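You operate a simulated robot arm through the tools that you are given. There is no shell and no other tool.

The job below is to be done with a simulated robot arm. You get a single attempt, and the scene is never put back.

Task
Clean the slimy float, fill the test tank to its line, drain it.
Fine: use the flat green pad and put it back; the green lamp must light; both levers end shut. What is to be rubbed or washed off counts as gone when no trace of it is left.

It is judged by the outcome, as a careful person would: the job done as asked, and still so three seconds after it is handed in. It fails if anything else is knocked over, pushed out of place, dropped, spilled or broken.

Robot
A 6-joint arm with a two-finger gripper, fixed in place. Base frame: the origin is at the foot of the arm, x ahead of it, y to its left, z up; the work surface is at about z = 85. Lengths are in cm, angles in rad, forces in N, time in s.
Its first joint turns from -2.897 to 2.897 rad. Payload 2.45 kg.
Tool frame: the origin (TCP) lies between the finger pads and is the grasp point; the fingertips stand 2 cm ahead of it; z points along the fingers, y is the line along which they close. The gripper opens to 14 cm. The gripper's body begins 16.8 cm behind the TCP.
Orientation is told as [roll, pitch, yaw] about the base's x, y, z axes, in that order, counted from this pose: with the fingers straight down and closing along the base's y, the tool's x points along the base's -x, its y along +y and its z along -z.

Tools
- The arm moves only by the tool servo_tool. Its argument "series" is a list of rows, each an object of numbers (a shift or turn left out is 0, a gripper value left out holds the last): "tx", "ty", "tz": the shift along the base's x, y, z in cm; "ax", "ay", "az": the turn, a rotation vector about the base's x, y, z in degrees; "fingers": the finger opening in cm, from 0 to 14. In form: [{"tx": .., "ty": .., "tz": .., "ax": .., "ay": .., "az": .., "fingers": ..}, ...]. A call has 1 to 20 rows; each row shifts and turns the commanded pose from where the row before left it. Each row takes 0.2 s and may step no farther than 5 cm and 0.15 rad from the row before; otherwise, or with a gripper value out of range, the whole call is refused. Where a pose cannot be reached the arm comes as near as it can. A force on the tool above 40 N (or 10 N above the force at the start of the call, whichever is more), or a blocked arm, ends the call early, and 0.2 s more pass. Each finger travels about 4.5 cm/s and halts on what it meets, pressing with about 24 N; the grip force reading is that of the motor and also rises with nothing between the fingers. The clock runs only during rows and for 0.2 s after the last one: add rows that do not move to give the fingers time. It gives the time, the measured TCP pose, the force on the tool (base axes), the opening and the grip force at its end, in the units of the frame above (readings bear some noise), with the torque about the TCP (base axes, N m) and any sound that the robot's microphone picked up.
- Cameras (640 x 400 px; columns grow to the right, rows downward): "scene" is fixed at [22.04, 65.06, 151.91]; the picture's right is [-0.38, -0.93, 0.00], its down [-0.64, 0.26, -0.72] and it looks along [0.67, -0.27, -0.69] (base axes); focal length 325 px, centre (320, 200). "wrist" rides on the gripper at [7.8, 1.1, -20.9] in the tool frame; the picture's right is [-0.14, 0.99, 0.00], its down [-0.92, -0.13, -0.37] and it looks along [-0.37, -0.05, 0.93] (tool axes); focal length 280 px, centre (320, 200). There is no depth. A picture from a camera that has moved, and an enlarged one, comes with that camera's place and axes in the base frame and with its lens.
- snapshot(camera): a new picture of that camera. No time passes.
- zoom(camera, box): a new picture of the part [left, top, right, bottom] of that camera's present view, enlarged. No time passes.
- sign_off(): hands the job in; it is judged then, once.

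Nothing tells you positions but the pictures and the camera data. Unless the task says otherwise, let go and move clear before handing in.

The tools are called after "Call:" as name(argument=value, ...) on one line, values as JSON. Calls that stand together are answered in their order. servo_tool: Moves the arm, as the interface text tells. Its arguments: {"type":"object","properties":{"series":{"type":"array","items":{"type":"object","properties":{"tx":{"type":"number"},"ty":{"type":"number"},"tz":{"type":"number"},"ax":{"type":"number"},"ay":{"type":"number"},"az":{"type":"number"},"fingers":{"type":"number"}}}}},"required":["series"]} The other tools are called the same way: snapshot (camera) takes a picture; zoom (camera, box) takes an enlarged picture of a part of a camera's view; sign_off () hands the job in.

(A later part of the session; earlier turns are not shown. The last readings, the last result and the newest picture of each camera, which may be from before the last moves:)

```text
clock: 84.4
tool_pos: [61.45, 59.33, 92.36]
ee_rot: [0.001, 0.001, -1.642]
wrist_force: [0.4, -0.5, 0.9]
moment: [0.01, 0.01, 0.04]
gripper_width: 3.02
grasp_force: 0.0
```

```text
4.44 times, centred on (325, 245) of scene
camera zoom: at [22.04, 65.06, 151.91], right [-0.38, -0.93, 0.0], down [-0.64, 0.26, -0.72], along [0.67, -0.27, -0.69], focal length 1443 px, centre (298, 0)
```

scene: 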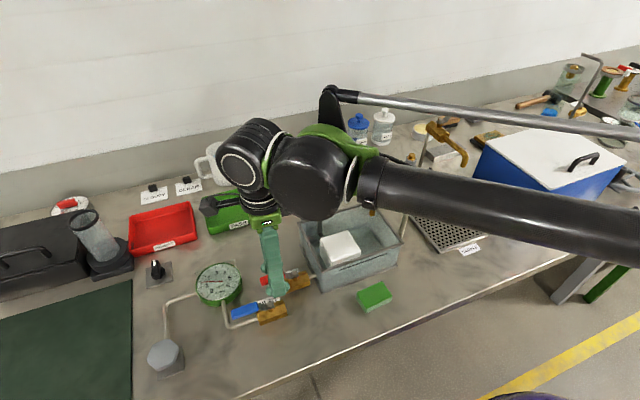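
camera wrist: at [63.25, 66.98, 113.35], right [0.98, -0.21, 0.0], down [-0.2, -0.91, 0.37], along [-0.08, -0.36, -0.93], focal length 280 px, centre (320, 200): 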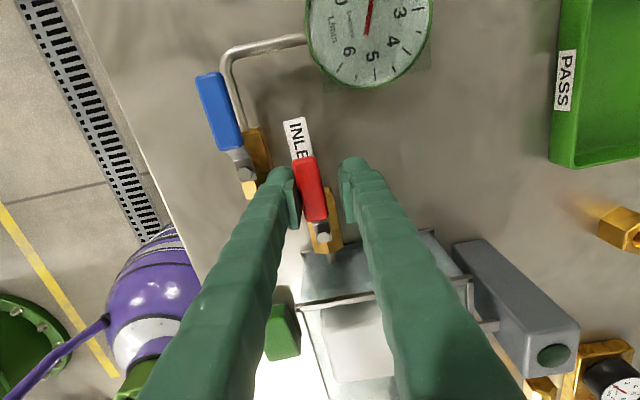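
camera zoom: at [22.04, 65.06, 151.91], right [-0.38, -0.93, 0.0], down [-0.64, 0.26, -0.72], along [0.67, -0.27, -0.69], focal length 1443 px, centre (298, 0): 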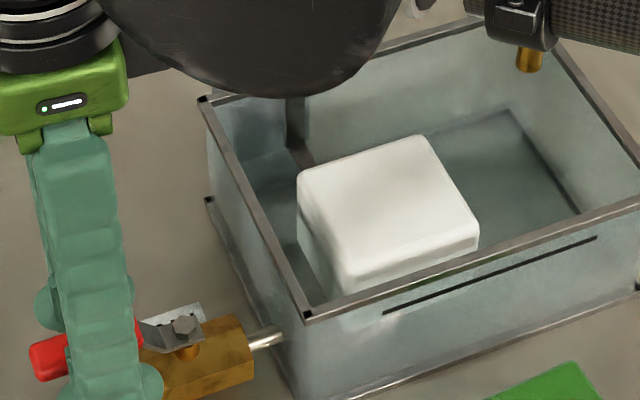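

No rise in this position either, so this is the drain's open position as the convention says. I shut the drain again, then watch the tank longer with it shut.

Call:
servo_tool(series=[{"tx": -0.25, "ty": 0.02, "az": 6}, {"tx": -0.582, "ty": -0.062, "az": 8}, {"tx": -0.569, "ty": -0.141, "az": 8}, {"tx": -0.543, "ty": -0.22, "az": 8}, {"tx": -0.508, "ty": -0.293, "az": 8}, {"tx": -0.461, "ty": -0.361, "az": 8}, {"tx": -0.407, "ty": -0.422, "az": 8}, {"tx": -0.345, "ty": -0.474, "az": 8}, {"tx": -0.275, "ty": -0.517, "az": 8}, {"tx": -0.2, "ty": -0.551, "az": 8}, {"tx": -0.121, "ty": -0.573, "az": 8}, {"tx": -0.041, "ty": -0.585, "az": 8}, {"tx": 0.03, "ty": -0.45, "az": 6}, {}])

Call:
zoom(camera="wrist", box=[260, 130, 380, 260])

Call:
zoom(camera="scene", box=[260, 190, 420, 310])

```text
clock: 87.4
tool_pos: [57.0, 54.64, 92.39]
ee_rot: [0.0, 0.0, 0.102]
wrist_force: [-0.7, -0.3, -0.7]
moment: [0.0, 0.0, 0.03]
gripper_width: 3.05
grasp_force: 0.5
```

```text
3.08 times, centred on (320, 195) of wrist
camera zoom: at [49.15, 54.89, 113.43], right [0.03, 1.0, 0.0], down [0.93, -0.03, 0.37], along [0.37, -0.01, -0.93], focal length 863 px, centre (320, 215)
```

zoom: 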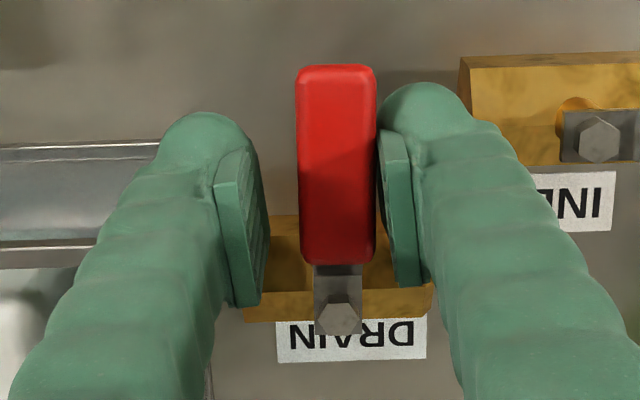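

```text
3.33 times, centred on (340, 250) of scene
camera zoom: at [22.04, 65.06, 151.91], right [-0.38, -0.93, 0.0], down [-0.64, 0.26, -0.72], along [0.67, -0.27, -0.69], focal length 1082 px, centre (253, 33)
```

zoom: 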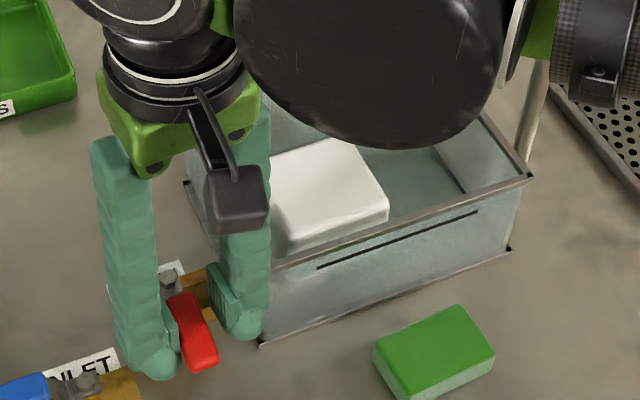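

Call:
servo_tool(series=[{"ty": -0.15}, {"ty": -0.15}, {}])

Call:
zoom(camera="scene", box=[260, 190, 420, 310])

```text
clock: 88.2
tool_pos: [57.03, 54.41, 92.51]
ee_rot: [-0.001, 0.001, 0.105]
wrist_force: [-2.8, 3.8, 0.3]
moment: [-0.01, 0.02, -0.03]
gripper_width: 3.28
grasp_force: 2.4
```

```text
3.33 times, centred on (340, 250) of scene
camera zoom: at [22.04, 65.06, 151.91], right [-0.38, -0.93, 0.0], down [-0.64, 0.26, -0.72], along [0.67, -0.27, -0.69], focal length 1082 px, centre (253, 33)
```

zoom: 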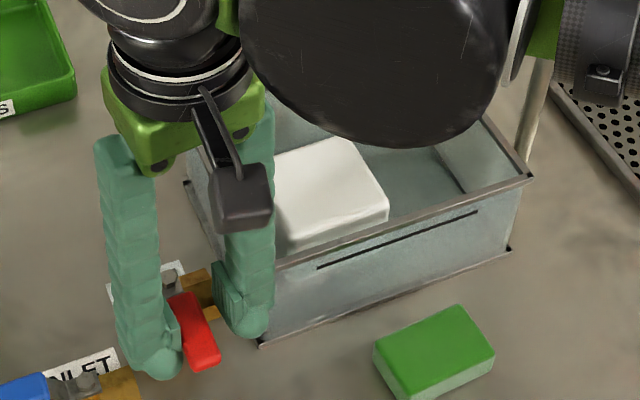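

Drain is firmly shut (at its stop). I lift and return to the hover above the inlet lever, from where tank, float and lamp are visible.

Call:
servo_tool(series=[{"ty": 0.5}, {"tz": 4}, {"tz": 4}, {"tz": 4}, {"ty": 1.0, "az": -8.2}, {"ty": 1.0, "az": -8.2}, {"ty": 1.0, "az": -8.2}, {"ty": 1.0, "az": -8.2}, {"ty": 1.0, "az": -8.2}, {"ty": 1.0, "az": -8.2}, {"ty": 1.0, "az": -8.2}, {"ty": 1.0, "az": -8.2}, {"ty": 1.0, "az": -8.2}, {"ty": 1.2, "az": -8.2}, {"tx": -0.3, "ty": 1.2, "az": -8.2}, {"tx": -0.3, "ty": 1.0, "az": -8.2}, {}])

Call:
zoom(camera="scene", box=[290, 180, 420, 300])

Call:
snapshot(camera="wrist")

```text
clock: 91.8
tool_pos: [56.46, 67.27, 104.35]
ee_rot: [0.001, 0.0, -1.615]
wrist_force: [0.5, 0.7, -0.4]
moment: [0.03, 0.02, -0.04]
gripper_width: 3.03
grasp_force: 0.0
```

```text
3.33 times, centred on (355, 240) of scene
camera zoom: at [22.04, 65.06, 151.91], right [-0.38, -0.93, 0.0], down [-0.64, 0.26, -0.72], along [0.67, -0.27, -0.69], focal length 1082 px, centre (203, 67)
```

zoom: 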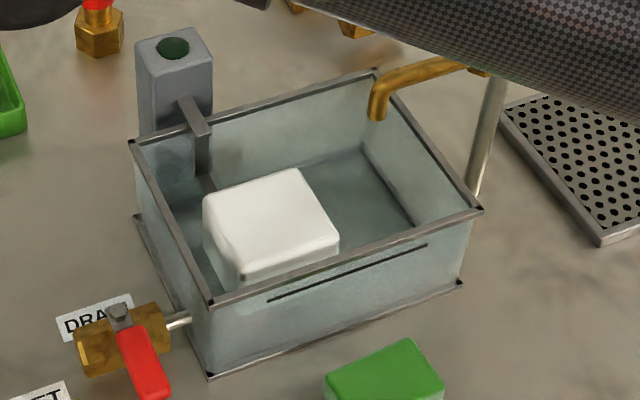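

```text
taken
camera wrist: at [57.91, 75.09, 125.33], right [0.98, -0.18, 0.0], down [-0.17, -0.91, 0.37], along [-0.07, -0.36, -0.93], focal length 280 px, centre (320, 200)
```

wrist: 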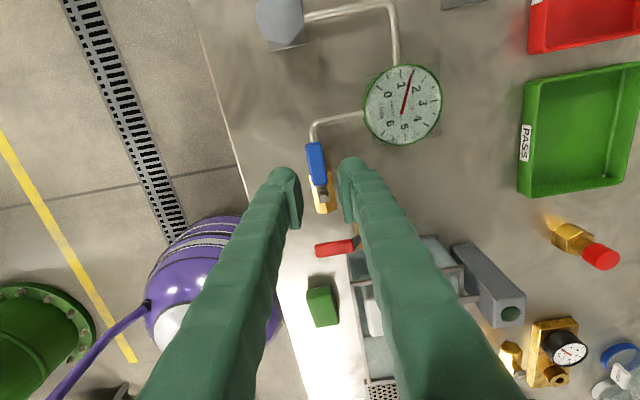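

Drain shut, inlet open, ~1.5 L/min. I wait and watch at intervals.

Call:
servo_tool(series=[{}, {}, {}, {}, {}, {}, {}, {}, {}, {}, {}, {}, {}, {}, {}, {}, {}, {}, {}, {}])

Call:
servo_tool(series=[{}, {}, {}, {}, {}, {}, {}, {}, {}, {}, {}, {}, {}, {}, {}, {}, {}, {}, {}, {}])

Call:
zoom(camera="scene", box=[290, 180, 420, 300])

Call:
zoom(camera="scene", box=[350, 205, 390, 230])

```text
clock: 96.0
tool_pos: [56.41, 67.35, 104.32]
ee_rot: [0.0, 0.001, -1.615]
wrist_force: [0.2, -0.1, -0.4]
moment: [-0.01, 0.01, -0.03]
gripper_width: 2.99
grasp_force: 0.0
```

```text
clock: 100.2
tool_pos: [56.48, 67.45, 104.44]
ee_rot: [0.001, 0.0, -1.615]
wrist_force: [-0.1, -0.2, -0.1]
moment: [0.03, -0.01, -0.05]
gripper_width: 3.02
grasp_force: 0.0
```

```text
3.33 times, centred on (355, 240) of scene
camera zoom: at [22.04, 65.06, 151.91], right [-0.38, -0.93, 0.0], down [-0.64, 0.26, -0.72], along [0.67, -0.27, -0.69], focal length 1082 px, centre (203, 67)
```

zoom: 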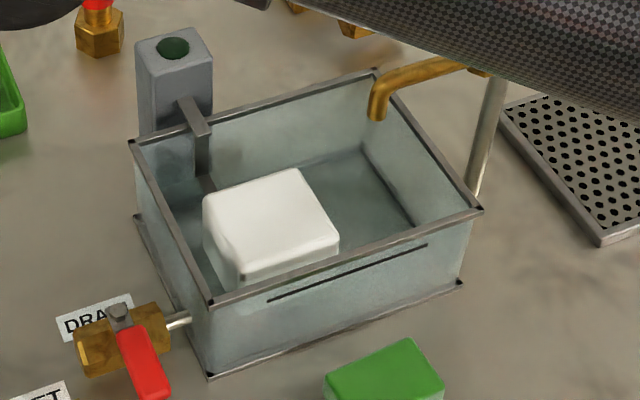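

```text
16.00 times, centred on (370, 218) of scene
camera zoom: at [22.04, 65.06, 151.91], right [-0.38, -0.93, 0.0], down [-0.64, 0.26, -0.72], along [0.67, -0.27, -0.69], focal length 5194 px, centre (-480, -80)
```

zoom: 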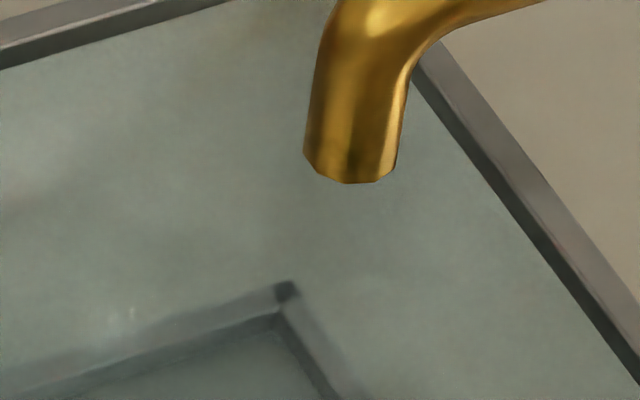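

Call:
servo_tool(series=[{}, {}, {}, {}, {}, {}, {}, {}, {}, {}, {}, {}, {}, {}, {}, {}, {}, {}, {}, {}])

Call:
servo_tool(series=[{}, {}, {}, {}, {}, {}, {}, {}, {}, {}, {}, {}, {}, {}, {}, {}, {}, {}, {}, {}])

Call:
servo_tool(series=[{}, {}, {}, {}, {}, {}, {}, {}, {}, {}, {}, {}, {}, {}, {}, {}, {}, {}, {}, {}])

Call:
zoom(camera="scene", box=[290, 180, 420, 300])

Call:
zoom(camera="scene", box=[310, 255, 360, 300])

```text
clock: 104.4
tool_pos: [56.54, 67.23, 104.37]
ee_rot: [0.001, 0.001, -1.615]
wrist_force: [0.4, 0.5, -0.2]
moment: [0.02, 0.0, 0.04]
gripper_width: 3.01
grasp_force: 0.1
```

```text
clock: 108.6
tool_pos: [56.48, 67.36, 104.25]
ee_rot: [0.001, 0.001, -1.614]
wrist_force: [0.5, 0.3, -1.4]
moment: [0.0, 0.0, -0.04]
gripper_width: 3.01
grasp_force: 0.1
```

```text
clock: 112.8
tool_pos: [56.42, 67.31, 104.37]
ee_rot: [0.001, -0.001, -1.615]
wrist_force: [0.1, -0.7, -1.6]
moment: [0.01, -0.02, -0.01]
gripper_width: 3.02
grasp_force: 0.0
```

```text
3.33 times, centred on (355, 240) of scene
camera zoom: at [22.04, 65.06, 151.91], right [-0.38, -0.93, 0.0], down [-0.64, 0.26, -0.72], along [0.67, -0.27, -0.69], focal length 1082 px, centre (203, 67)
```

zoom: 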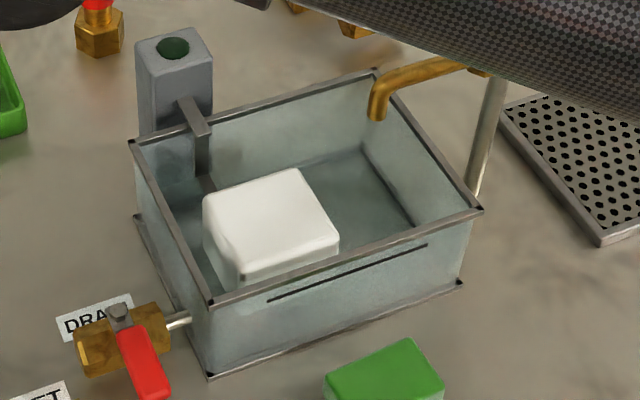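

```text
8.89 times, centred on (335, 278) of scene
camera zoom: at [22.04, 65.06, 151.91], right [-0.38, -0.93, 0.0], down [-0.64, 0.26, -0.72], along [0.67, -0.27, -0.69], focal length 2885 px, centre (187, -489)
```

zoom: 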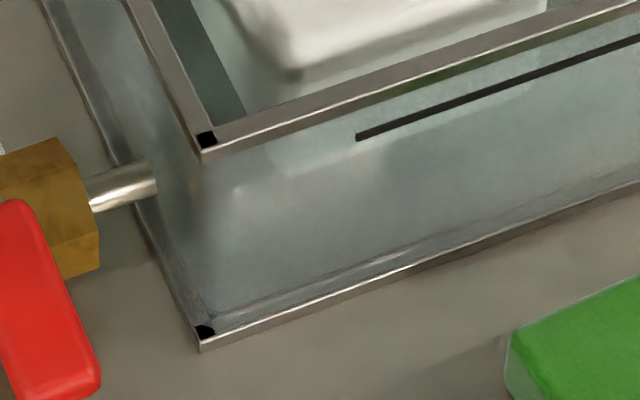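

Call:
servo_tool(series=[{}, {}, {}, {}, {}, {}, {}, {}, {}, {}, {}, {}, {}, {}, {}, {}, {}, {}, {}, {}])

Call:
servo_tool(series=[{}, {}, {}, {}, {}, {}, {}, {}, {}, {}, {}, {}, {}, {}, {}, {}, {}, {}, {}, {}])

Call:
servo_tool(series=[{}, {}, {}, {}, {}, {}, {}, {}, {}, {}, {}, {}, {}, {}, {}, {}, {}, {}, {}, {}])

Call:
zoom(camera="scene", box=[290, 180, 420, 300])

Call:
zoom(camera="wrist", box=[350, 50, 460, 160])

```text
clock: 117.0
tool_pos: [56.45, 67.34, 104.48]
ee_rot: [0.0, 0.0, -1.615]
wrist_force: [-0.1, 0.5, 0.0]
moment: [0.01, -0.03, 0.01]
gripper_width: 3.0
grasp_force: 0.2
```

```text
clock: 121.2
tool_pos: [56.53, 67.31, 104.41]
ee_rot: [-0.001, 0.0, -1.615]
wrist_force: [0.0, 0.0, 0.6]
moment: [0.03, 0.0, 0.02]
gripper_width: 3.02
grasp_force: 0.1
```

```text
clock: 125.4
tool_pos: [56.51, 67.26, 104.35]
ee_rot: [0.0, 0.0, -1.614]
wrist_force: [-0.3, 0.0, 0.3]
moment: [0.03, 0.0, 0.0]
gripper_width: 2.99
grasp_force: 0.1
```

```text
3.33 times, centred on (355, 240) of scene
camera zoom: at [22.04, 65.06, 151.91], right [-0.38, -0.93, 0.0], down [-0.64, 0.26, -0.72], along [0.67, -0.27, -0.69], focal length 1082 px, centre (203, 67)
```

zoom: 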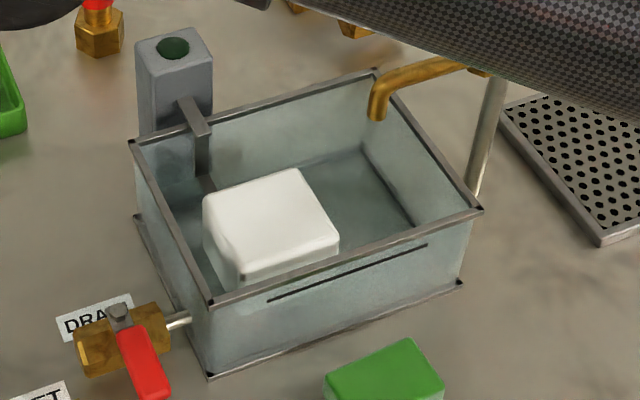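

```text
3.64 times, centred on (405, 105) of wrist
camera zoom: at [57.9, 75.09, 125.32], right [0.98, -0.18, 0.0], down [-0.17, -0.91, 0.37], along [-0.07, -0.36, -0.93], focal length 1020 px, centre (11, 546)
```

zoom: 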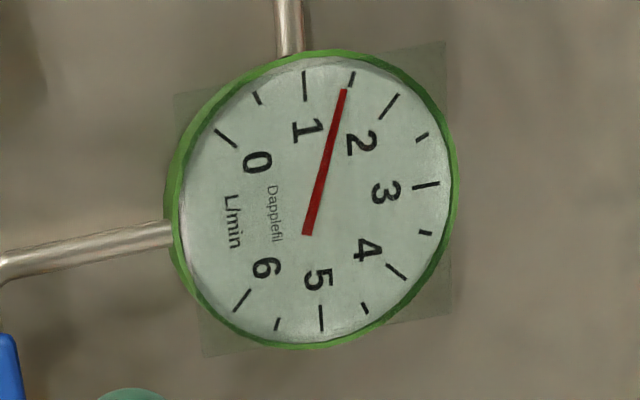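

Call:
servo_tool(series=[{}, {}, {}, {}, {}, {}, {}, {}, {}, {}, {}, {}, {}, {}, {}, {}, {}, {}, {}, {}])

Call:
servo_tool(series=[{}, {}, {}, {}, {}, {}, {}, {}, {}, {}, {}, {}, {}, {}, {}, {}, {}, {}, {}, {}])

Call:
zoom(camera="scene", box=[290, 180, 420, 300])

Call:
servo_tool(series=[{}, {}, {}, {}, {}, {}, {}, {}, {}, {}, {}, {}, {}, {}, {}, {}, {}, {}, {}, {}])

Call:
zoom(camera="scene", box=[290, 180, 420, 300])

```text
clock: 129.6
tool_pos: [56.57, 67.24, 104.27]
ee_rot: [0.0, 0.0, -1.615]
wrist_force: [0.0, 0.5, 0.1]
moment: [0.02, 0.01, 0.02]
gripper_width: 3.03
grasp_force: 0.1
```

```text
clock: 133.8
tool_pos: [56.42, 67.31, 104.41]
ee_rot: [-0.001, 0.002, -1.615]
wrist_force: [0.4, 0.0, 0.0]
moment: [-0.01, -0.01, -0.01]
gripper_width: 2.99
grasp_force: 0.0
```

```text
3.33 times, centred on (355, 240) of scene
camera zoom: at [22.04, 65.06, 151.91], right [-0.38, -0.93, 0.0], down [-0.64, 0.26, -0.72], along [0.67, -0.27, -0.69], focal length 1082 px, centre (203, 67)
```

zoom: 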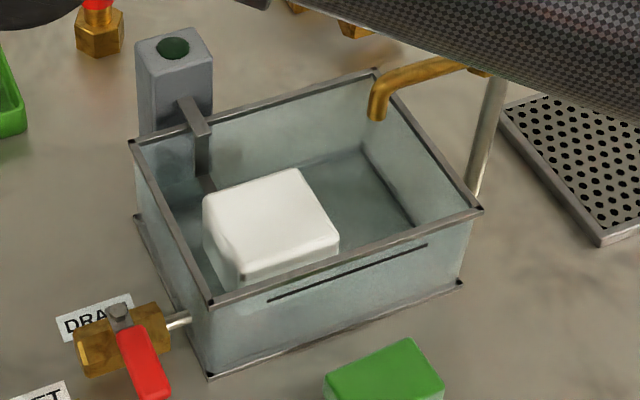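

```text
clock: 138.0
tool_pos: [56.38, 67.26, 104.45]
ee_rot: [0.0, 0.0, -1.615]
wrist_force: [0.8, 0.1, -0.4]
moment: [0.0, 0.02, 0.03]
gripper_width: 3.01
grasp_force: 0.1
```

```text
3.33 times, centred on (355, 240) of scene
camera zoom: at [22.04, 65.06, 151.91], right [-0.38, -0.93, 0.0], down [-0.64, 0.26, -0.72], along [0.67, -0.27, -0.69], focal length 1082 px, centre (203, 67)
```

zoom: 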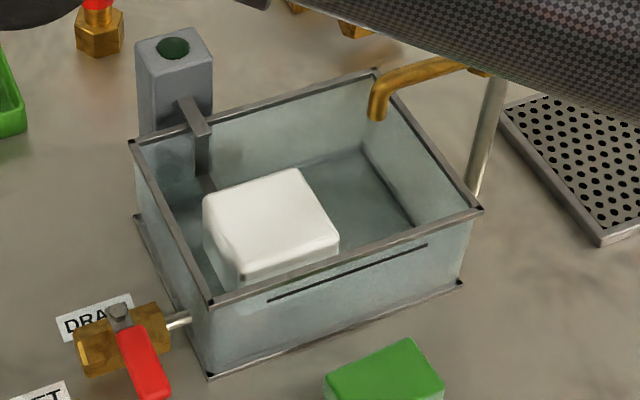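

Fifty seconds at 1.5 L/min and nothing in the tank: my assumption about one of the valves must be wrong. I test by turning the inlet lever back while reading the gauge.

Call:
servo_tool(series=[{"tz": -4, "ty": -0.05, "fingers": 3.4}, {"tz": -4}, {"tz": -4.1}, {}])

Call:
zoom(camera="wrist", box=[260, 130, 380, 260])

```text
clock: 139.0
tool_pos: [56.27, 67.1, 92.45]
ee_rot: [0.002, 0.0, -1.614]
wrist_force: [0.4, -0.4, -0.4]
moment: [-0.03, -0.03, -0.01]
gripper_width: 3.4
grasp_force: 0.1
```

```text
3.08 times, centred on (320, 195) of wrist
camera zoom: at [57.75, 74.9, 113.32], right [0.98, -0.18, 0.0], down [-0.17, -0.91, 0.37], along [-0.07, -0.36, -0.93], focal length 863 px, centre (320, 215)
```

zoom: 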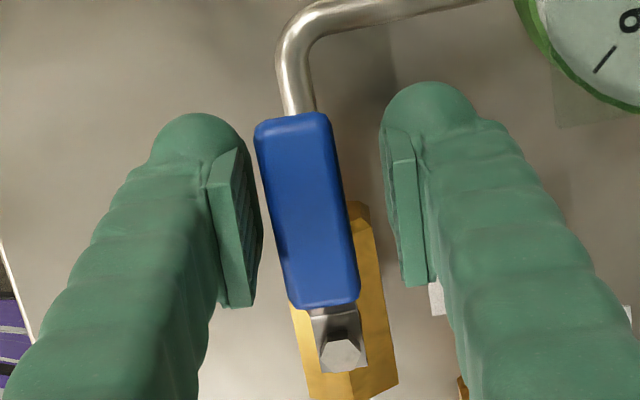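

Call:
servo_tool(series=[{"tx": -0.2, "ty": 0.1, "az": 4.5}, {"tx": -0.735, "ty": -0.078, "az": 8}, {"tx": -0.718, "ty": -0.178, "az": 8}, {"tx": -0.685, "ty": -0.277, "az": 8}, {"tx": -0.641, "ty": -0.37, "az": 8}, {}])

Call:
zoom(camera="wrist", box=[380, 80, 580, 240])

Call:
zoom(camera="wrist", box=[260, 130, 380, 260])

```text
clock: 140.4
tool_pos: [53.52, 66.45, 92.33]
ee_rot: [-0.001, 0.0, -0.977]
wrist_force: [0.3, 0.5, -0.2]
moment: [-0.02, 0.01, 0.0]
gripper_width: 3.42
grasp_force: 0.2
```

```text
2.50 times, centred on (480, 160) of wrist
camera zoom: at [49.99, 73.48, 113.28], right [0.9, 0.44, 0.0], down [0.41, -0.83, 0.37], along [0.16, -0.33, -0.93], focal length 701 px, centre (-80, 300)
```

zoom: 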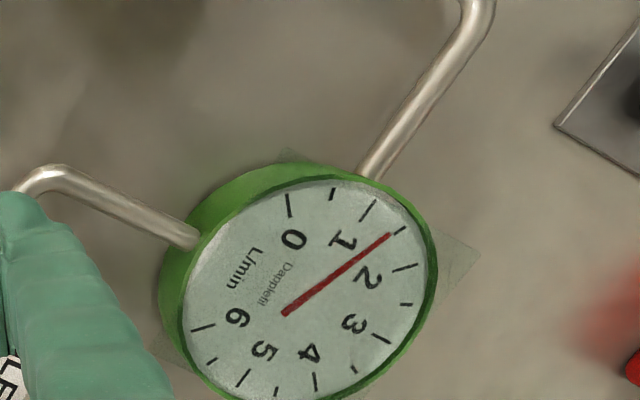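

```text
3.08 times, centred on (320, 195) of wrist
camera zoom: at [49.99, 73.48, 113.28], right [0.9, 0.44, 0.0], down [0.41, -0.83, 0.37], along [0.16, -0.33, -0.93], focal length 863 px, centre (320, 215)
```

zoom: 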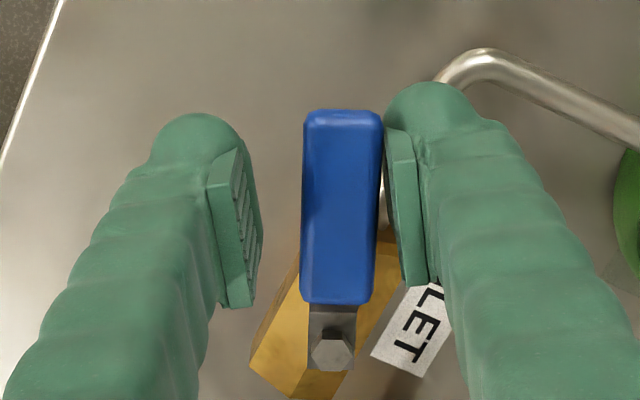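

Call:
servo_tool(series=[{"tx": -0.582, "ty": -0.455, "az": 8}, {"tx": -0.514, "ty": -0.532, "az": 8}, {"tx": -0.435, "ty": -0.598, "az": 8}, {"tx": -0.347, "ty": -0.653, "az": 8}, {}])

Call:
zoom(camera="wrist", box=[380, 150, 560, 300])

Call:
zoom(camera="wrist", box=[260, 130, 380, 260])

```text
clock: 141.6
tool_pos: [51.66, 64.24, 92.38]
ee_rot: [0.0, 0.001, -0.418]
wrist_force: [-0.6, -0.1, -0.1]
moment: [0.06, 0.01, 0.01]
gripper_width: 3.38
grasp_force: 0.0
```

```text
2.67 times, centred on (470, 225) of wrist
camera zoom: at [44.87, 68.29, 113.34], right [0.53, 0.85, 0.0], down [0.79, -0.49, 0.37], along [0.31, -0.19, -0.93], focal length 748 px, centre (-80, 133)
```

zoom: 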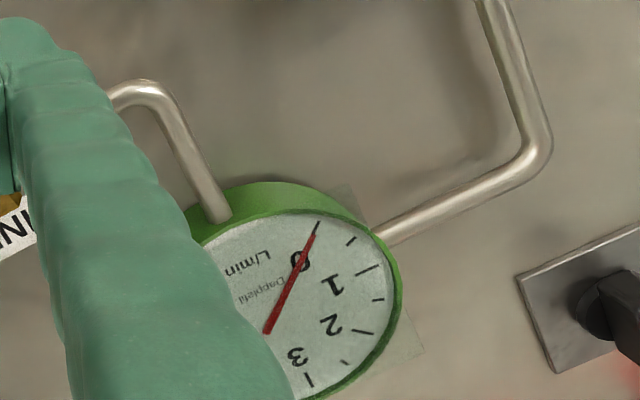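

```text
3.08 times, centred on (320, 195) of wrist
camera zoom: at [44.87, 68.29, 113.34], right [0.53, 0.85, 0.0], down [0.79, -0.49, 0.37], along [0.31, -0.19, -0.93], focal length 863 px, centre (320, 215)
```

zoom: 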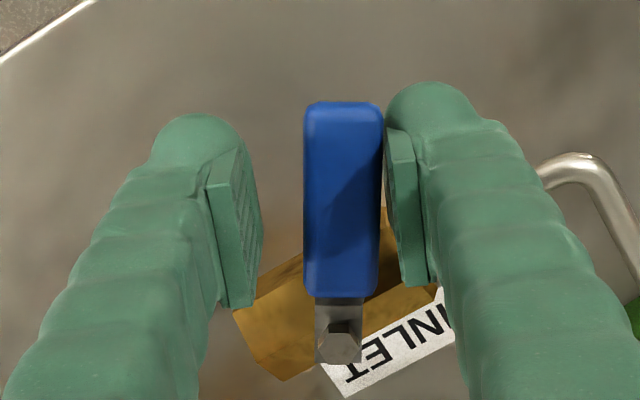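

The inlet works as on/off (gauge 0 when turned back), so water did go through it. Before anything else, look very closely at the tank for nearly invisible water.

Call:
servo_tool(series=[{"tx": -0.253, "ty": -0.695, "az": 8}, {"tx": -0.153, "ty": -0.723, "az": 8}, {"tx": -0.052, "ty": -0.738, "az": 8}, {"ty": -0.45}, {}, {"ty": 0.3}, {"tz": 4}, {"tz": 4}, {"tz": 4}, {"tx": 2, "ty": -3, "tz": 3, "fingers": 14}, {"tx": 1, "ty": -4, "tz": 3}, {"ty": -4, "tz": 3}, {"ty": -4}, {"ty": -4}, {}])

Call:
snapshot(camera="wrist")

Call:
snapshot(camera="scene")

```text
refused: row 11 steps farther than a row can; nothing moved
```

```text
taken
camera wrist: at [44.87, 68.29, 113.34], right [0.53, 0.85, 0.0], down [0.79, -0.49, 0.37], along [0.31, -0.19, -0.93], focal length 280 px, centre (320, 200)
```

wrist: 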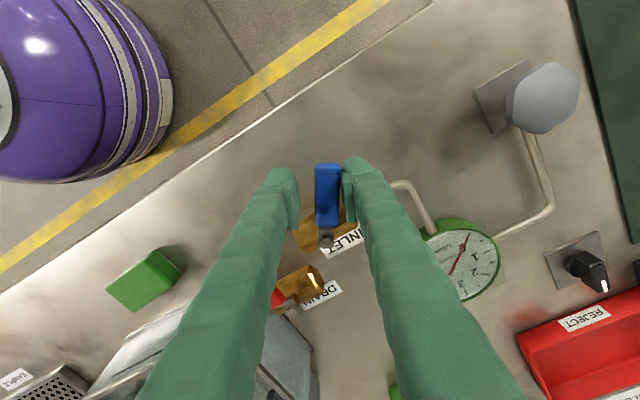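

```text
taken
```

scene: 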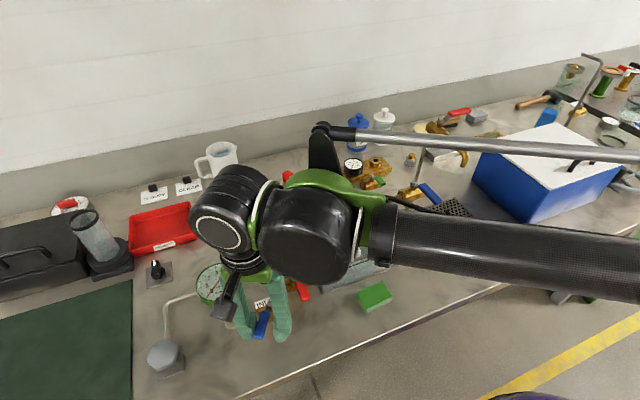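

Call:
servo_tool(series=[{"tx": -0.253, "ty": -0.695, "az": 8}, {"tx": -0.153, "ty": -0.723, "az": 8}, {"tx": -0.052, "ty": -0.738, "az": 8}, {"ty": -0.4}, {"ty": -0.3}, {}, {"ty": 0.5}, {"tz": 4}, {"tz": 4}, {"tz": 4}, {"ty": -3, "tz": 1, "fingers": 14}, {"ty": -4}, {"ty": -4}, {"ty": -4}, {"ty": -4}, {"ty": -3}, {}])

Call:
snapshot(camera="wrist")

Call:
zoom(camera="scene", box=[290, 180, 420, 300])

Call:
zoom(camera="scene", box=[240, 260, 330, 340])

```text
clock: 145.2
tool_pos: [51.33, 39.82, 105.37]
ee_rot: [-0.001, -0.001, -0.002]
wrist_force: [-0.8, 0.0, -0.8]
moment: [-0.04, 0.02, 0.0]
gripper_width: 13.99
grasp_force: 0.0
```

```text
taken
camera wrist: at [43.49, 41.03, 126.28], right [0.14, 0.99, 0.0], down [0.92, -0.13, 0.37], along [0.37, -0.05, -0.93], focal length 280 px, centre (320, 200)
```

wrist: 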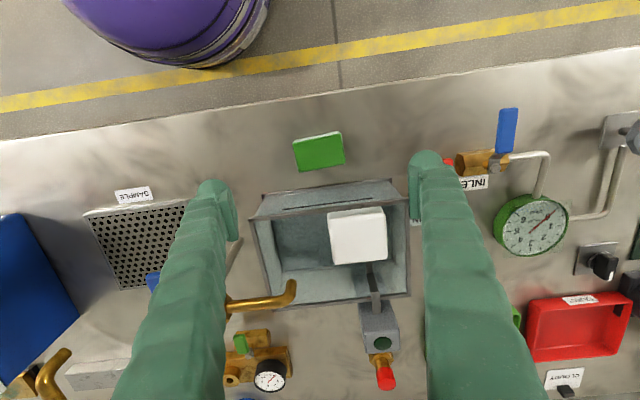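

```text
3.33 times, centred on (355, 240) of scene
camera zoom: at [22.04, 65.06, 151.91], right [-0.38, -0.93, 0.0], down [-0.64, 0.26, -0.72], along [0.67, -0.27, -0.69], focal length 1082 px, centre (203, 67)
```

zoom: 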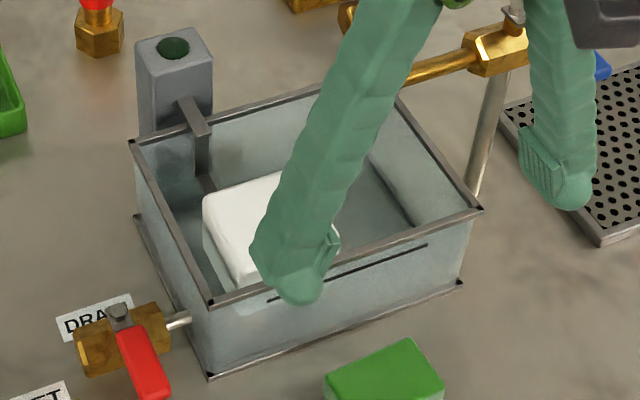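

```text
5.00 times, centred on (285, 300) of scene
camera zoom: at [22.04, 65.06, 151.91], right [-0.38, -0.93, 0.0], down [-0.64, 0.26, -0.72], along [0.67, -0.27, -0.69], focal length 1623 px, centre (495, -300)
```

zoom: 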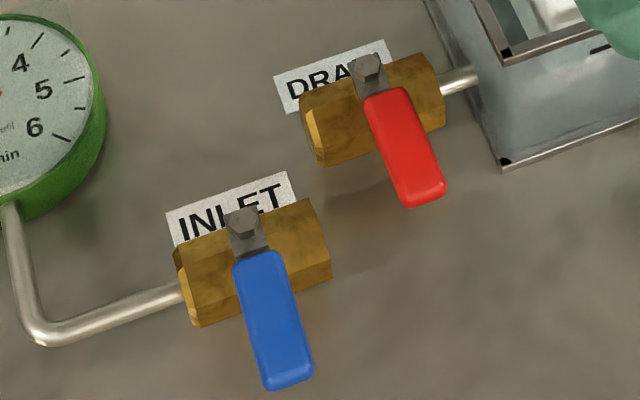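

Call:
zoom(camera="wrist", box=[240, 170, 420, 320])

Call:
zoom(camera="wrist", box=[250, 170, 340, 240])

Call:
zoom(camera="wrist", box=[320, 180, 420, 310])

```text
2.67 times, centred on (330, 245) of wrist
camera zoom: at [43.49, 41.03, 126.28], right [0.14, 0.99, 0.0], down [0.92, -0.13, 0.37], along [0.37, -0.05, -0.93], focal length 748 px, centre (293, 80)
```

zoom: 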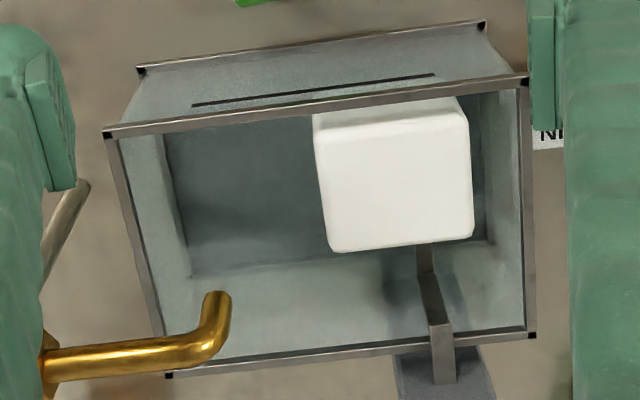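

```text
5.71 times, centred on (295, 205) of wrist
camera zoom: at [43.49, 41.03, 126.28], right [0.14, 0.99, 0.0], down [0.92, -0.13, 0.37], along [0.37, -0.05, -0.93], focal length 1602 px, centre (463, 171)
```

zoom: 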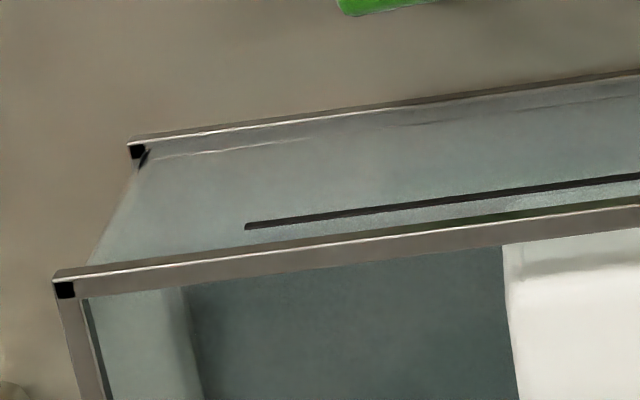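

```text
3.08 times, centred on (370, 245) of wrist
camera zoom: at [43.49, 41.03, 126.28], right [0.14, 0.99, 0.0], down [0.92, -0.13, 0.37], along [0.37, -0.05, -0.93], focal length 863 px, centre (166, 62)
```

zoom: 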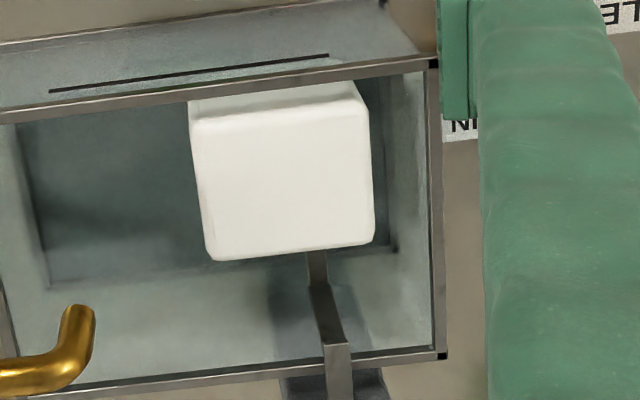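

I see no certain water line. The tank may simply fill slower / the water be nearly invisible, so I reopen the inlet and keep watching the float, which must react.

Call:
servo_tool(series=[{"ty": 4.5, "fingers": 3.4}, {"ty": 4.5}, {"ty": 4.5}, {"ty": 4.5}, {"ty": 4.3, "tx": -0.2}, {"tz": -4}, {"tz": -2}, {}])

Call:
zoom(camera="wrist", box=[260, 130, 380, 230])

Call:
zoom(camera="scene", box=[310, 225, 410, 300])

```text
clock: 147.0
tool_pos: [51.01, 62.18, 99.3]
ee_rot: [0.001, 0.002, 0.001]
wrist_force: [0.2, 0.6, -0.5]
moment: [0.03, -0.05, 0.0]
gripper_width: 3.4
grasp_force: 0.2
```

```text
4.00 times, centred on (320, 180) of wrist
camera zoom: at [43.24, 63.24, 120.16], right [0.14, 0.99, 0.0], down [0.92, -0.13, 0.37], along [0.37, -0.05, -0.93], focal length 1122 px, centre (320, 280)
```

zoom: 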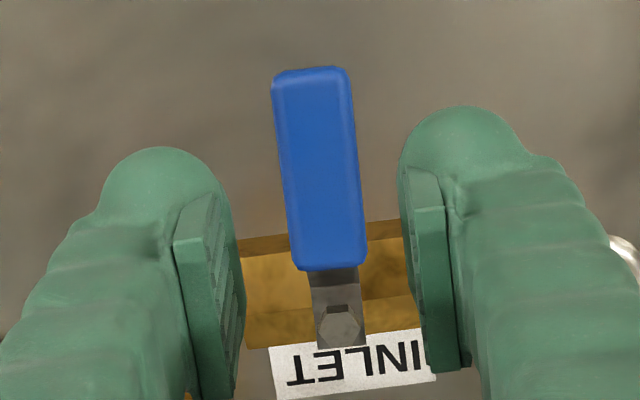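

```text
5.33 times, centred on (360, 262) of scene
camera zoom: at [22.04, 65.06, 151.91], right [-0.38, -0.93, 0.0], down [-0.64, 0.26, -0.72], along [0.67, -0.27, -0.69], focal length 1731 px, centre (107, -133)
```

zoom: 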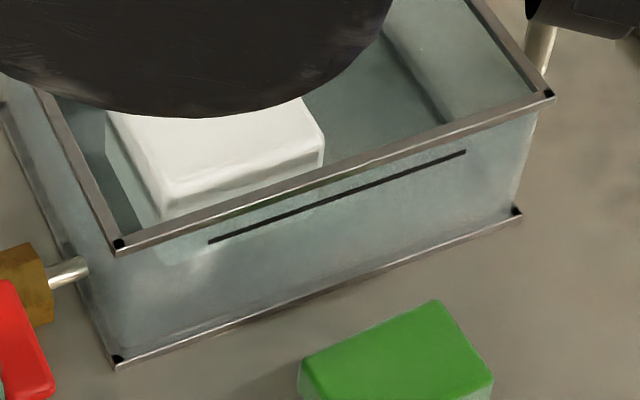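

Call:
servo_tool(series=[{"tz": -3.5}, {"tz": -3.5}, {}, {"tx": 0.052, "ty": 0.738, "az": -8}, {"tx": 0.153, "ty": 0.723, "az": -8}, {"tx": 0.253, "ty": 0.695, "az": -8}, {"tx": 0.347, "ty": 0.653, "az": -8}, {"tx": 0.435, "ty": 0.598, "az": -8}, {"tx": 0.514, "ty": 0.532, "az": -8}, {"tx": 0.582, "ty": 0.455, "az": -8}, {"tx": 0.641, "ty": 0.37, "az": -8}, {"tx": 0.685, "ty": 0.277, "az": -8}, {"tx": 0.718, "ty": 0.178, "az": -8}, {"tx": 0.735, "ty": 0.078, "az": -8}, {"tx": 0.735, "ty": -0.025, "az": -7}, {}])

Call:
snapshot(camera="wrist")

Call:
zoom(camera="scene", box=[290, 200, 410, 300])

```text
clock: 150.4
tool_pos: [56.84, 67.53, 92.23]
ee_rot: [0.0, -0.001, -1.661]
wrist_force: [-3.4, -0.3, -0.4]
moment: [-0.05, 0.0, 0.06]
gripper_width: 3.59
grasp_force: 1.4
```

```text
taken
camera wrist: at [58.54, 75.22, 113.27], right [0.97, -0.23, 0.0], down [-0.21, -0.91, 0.37], along [-0.08, -0.36, -0.93], focal length 280 px, centre (320, 200)
```

wrist: 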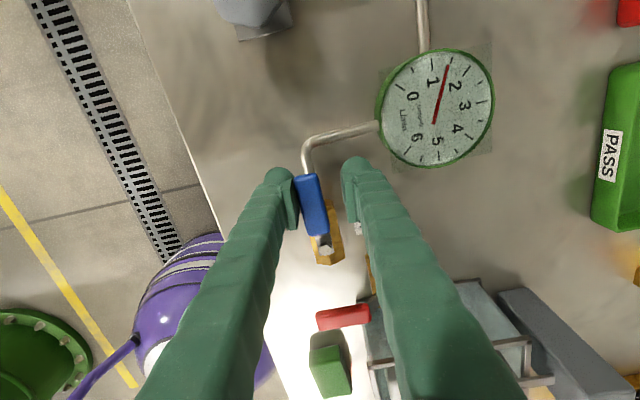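

```text
4.00 times, centred on (350, 250) of scene
camera zoom: at [22.04, 65.06, 151.91], right [-0.38, -0.93, 0.0], down [-0.64, 0.26, -0.72], along [0.67, -0.27, -0.69], focal length 1298 px, centre (200, 0)
```

zoom: 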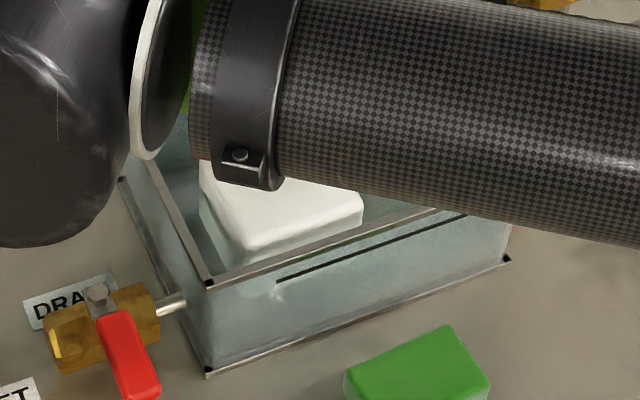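

Call:
servo_tool(series=[{"tx": -0.4}, {"tz": 4}, {"tz": 4}, {"tz": 4}, {}, {}, {}, {}, {}, {}, {}, {}, {}, {}, {}, {}, {}, {}, {}, {}])

Call:
zoom(camera="scene", box=[290, 180, 420, 300])

Call:
zoom(camera="scene", box=[310, 255, 360, 300])

Call:
zoom(camera="scene", box=[300, 190, 360, 260])

```text
clock: 154.6
tool_pos: [56.3, 67.58, 104.15]
ee_rot: [-0.001, 0.001, -1.658]
wrist_force: [-0.4, -1.0, -1.6]
moment: [0.0, 0.01, 0.01]
gripper_width: 3.41
grasp_force: 0.0
```

```text
3.33 times, centred on (355, 240) of scene
camera zoom: at [22.04, 65.06, 151.91], right [-0.38, -0.93, 0.0], down [-0.64, 0.26, -0.72], along [0.67, -0.27, -0.69], focal length 1082 px, centre (203, 67)
```

zoom: 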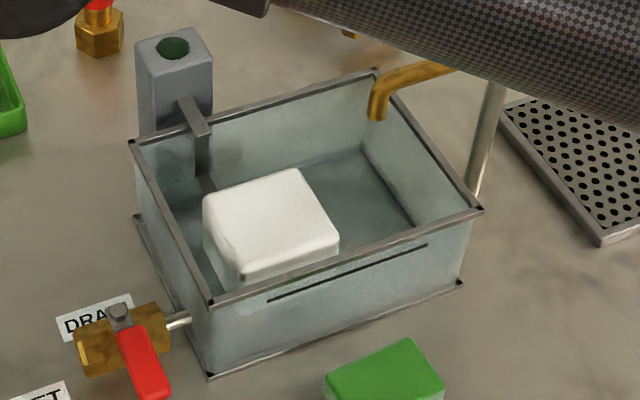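

```text
8.89 times, centred on (335, 278) of scene
camera zoom: at [22.04, 65.06, 151.91], right [-0.38, -0.93, 0.0], down [-0.64, 0.26, -0.72], along [0.67, -0.27, -0.69], focal length 2885 px, centre (187, -489)
```

zoom: 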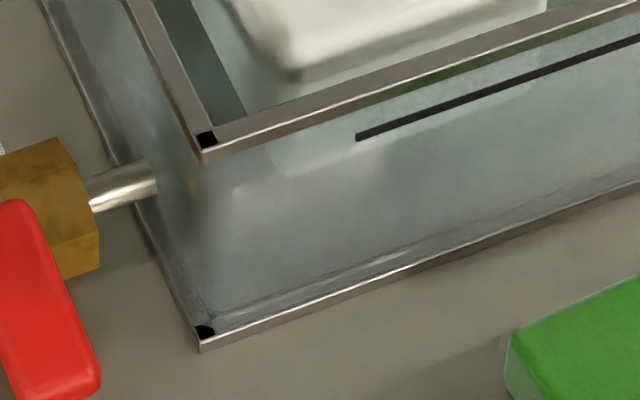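

```text
5.71 times, centred on (330, 225) of scene
camera zoom: at [22.04, 65.06, 151.91], right [-0.38, -0.93, 0.0], down [-0.64, 0.26, -0.72], along [0.67, -0.27, -0.69], focal length 1855 px, centre (263, 57)
```

zoom: 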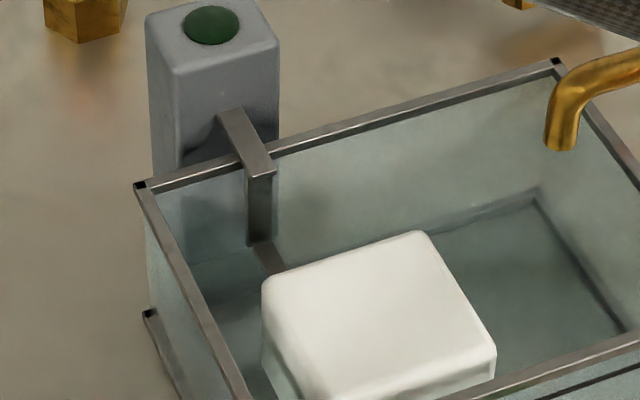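

Call:
servo_tool(series=[{}, {}, {}, {}, {}, {}, {}, {}, {}, {}, {}, {}, {}, {}, {}, {}, {}, {}, {}, {}])

Call:
servo_tool(series=[{}, {}, {}, {}, {}, {}, {}, {}, {}, {}, {}, {}, {}, {}, {}, {}, {}, {}, {}, {}])

Call:
zoom(camera="scene", box=[290, 180, 420, 300])

```text
clock: 158.8
tool_pos: [56.36, 67.45, 104.02]
ee_rot: [-0.002, 0.001, -1.659]
wrist_force: [0.2, 0.1, -0.5]
moment: [0.02, 0.03, -0.01]
gripper_width: 3.39
grasp_force: 0.1
```

```text
clock: 163.0
tool_pos: [56.36, 67.53, 104.11]
ee_rot: [0.001, 0.0, -1.658]
wrist_force: [-0.3, 0.4, -0.2]
moment: [0.02, 0.03, 0.03]
gripper_width: 3.39
grasp_force: 0.0
```

```text
3.33 times, centred on (355, 240) of scene
camera zoom: at [22.04, 65.06, 151.91], right [-0.38, -0.93, 0.0], down [-0.64, 0.26, -0.72], along [0.67, -0.27, -0.69], focal length 1082 px, centre (203, 67)
```

zoom: 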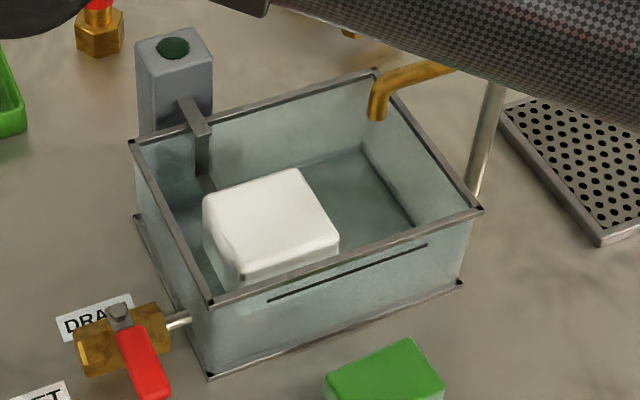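

Call:
servo_tool(series=[{}, {}, {}, {}, {}, {}, {}, {}, {}, {}, {}, {}, {}, {}, {}, {}, {}, {}, {}, {}])

Call:
servo_tool(series=[{}, {}, {}, {}, {}, {}, {}, {}, {}, {}, {}, {}, {}, {}, {}, {}, {}, {}, {}, {}])

Call:
zoom(camera="scene", box=[290, 180, 420, 300])

Call:
snapshot(camera="scene")

Call:
snapshot(camera="wrist")

```text
clock: 167.2
tool_pos: [56.33, 67.39, 104.21]
ee_rot: [-0.002, 0.0, -1.657]
wrist_force: [-0.7, -0.2, -1.1]
moment: [-0.01, 0.0, -0.03]
gripper_width: 3.42
grasp_force: 0.0
```

```text
clock: 171.4
tool_pos: [56.38, 67.38, 104.19]
ee_rot: [0.001, -0.001, -1.658]
wrist_force: [0.5, 0.2, 0.2]
moment: [0.0, 0.02, -0.01]
gripper_width: 3.42
grasp_force: 0.1
```

```text
3.33 times, centred on (355, 240) of scene
camera zoom: at [22.04, 65.06, 151.91], right [-0.38, -0.93, 0.0], down [-0.64, 0.26, -0.72], along [0.67, -0.27, -0.69], focal length 1082 px, centre (203, 67)
```

zoom: 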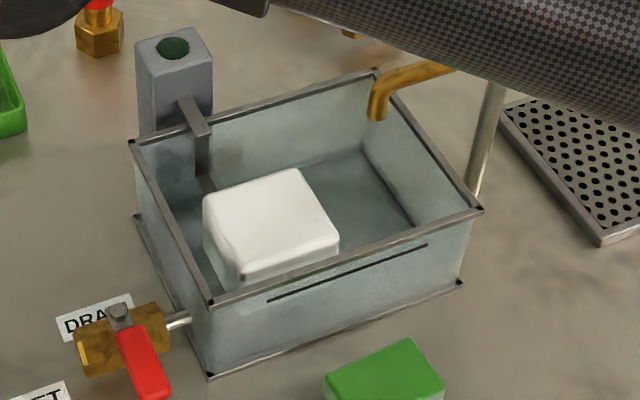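

```text
taken
```

scene: 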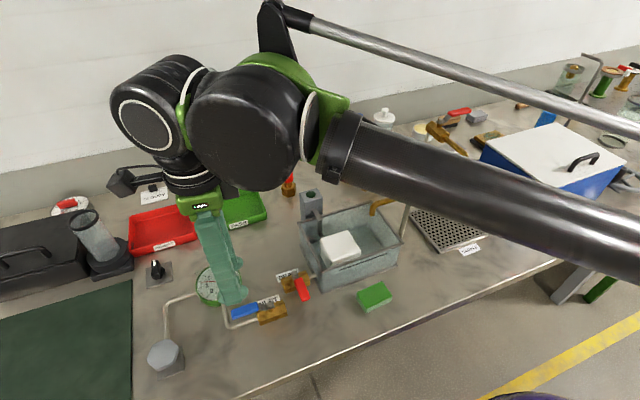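

```text
taken
camera wrist: at [58.13, 75.18, 125.11], right [0.97, -0.22, 0.0], down [-0.21, -0.91, 0.37], along [-0.08, -0.36, -0.93], focal length 280 px, centre (320, 200)
```

wrist: 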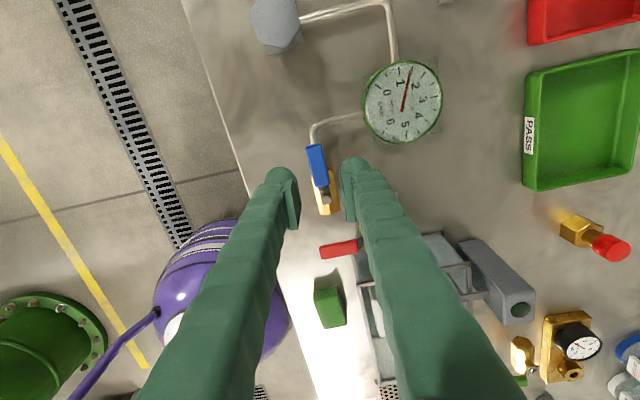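

75 s of flow with the drain lever across its pipe and the float hasn't moved – so the drain as found may actually be passing water. I'll turn the drain lever the other way again and observe longer.

Call:
servo_tool(series=[{"tx": 0.07, "ty": -1.03, "az": 8, "fingers": 3.0}, {"tx": 0.07, "ty": -1.03, "az": 8}, {"tx": 0.07, "ty": -1.03, "az": 8}, {"tx": 0.07, "ty": -1.03, "az": 8}, {"tx": 0.07, "ty": -1.03, "az": 8}, {"tx": 0.07, "ty": -1.03, "az": 8}, {"tx": 0.07, "ty": -1.03, "az": 8}, {"tx": 0.07, "ty": -1.03, "az": 8}, {"tx": 0.07, "ty": -1.03, "az": 8}, {"tx": 0.07, "ty": -1.03, "az": 8}, {"tx": 0.07, "ty": -1.03, "az": 8}, {"tx": 0.07, "ty": -1.03, "az": 7}, {}])

Call:
zoom(camera="wrist", box=[260, 130, 380, 230])

Call:
zoom(camera="scene", box=[290, 180, 420, 300])

```text
clock: 174.2
tool_pos: [57.26, 55.06, 104.34]
ee_rot: [-0.001, 0.0, 0.0]
wrist_force: [-0.2, -0.2, -0.5]
moment: [0.0, -0.05, 0.03]
gripper_width: 3.0
grasp_force: 0.0
```

```text
4.00 times, centred on (320, 180) of wrist
camera zoom: at [49.5, 56.11, 125.29], right [0.14, 0.99, 0.0], down [0.92, -0.13, 0.37], along [0.37, -0.05, -0.93], focal length 1122 px, centre (320, 280)
```

zoom: 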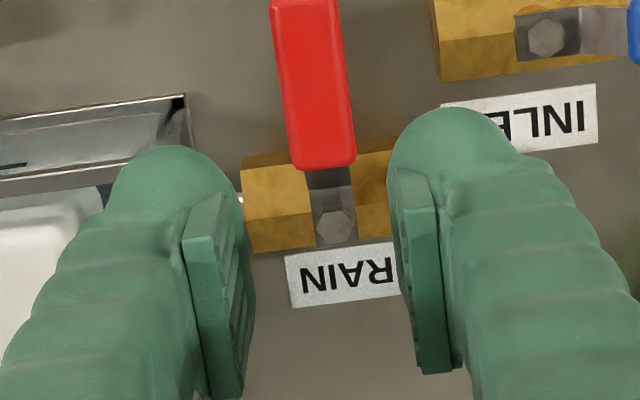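

```text
3.33 times, centred on (355, 240) of scene
camera zoom: at [22.04, 65.06, 151.91], right [-0.38, -0.93, 0.0], down [-0.64, 0.26, -0.72], along [0.67, -0.27, -0.69], focal length 1082 px, centre (203, 67)
```

zoom: 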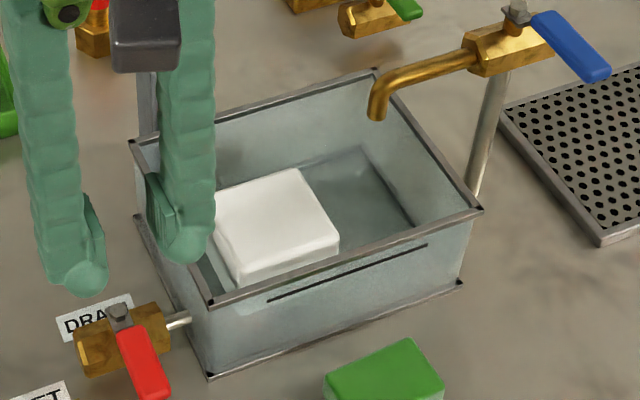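

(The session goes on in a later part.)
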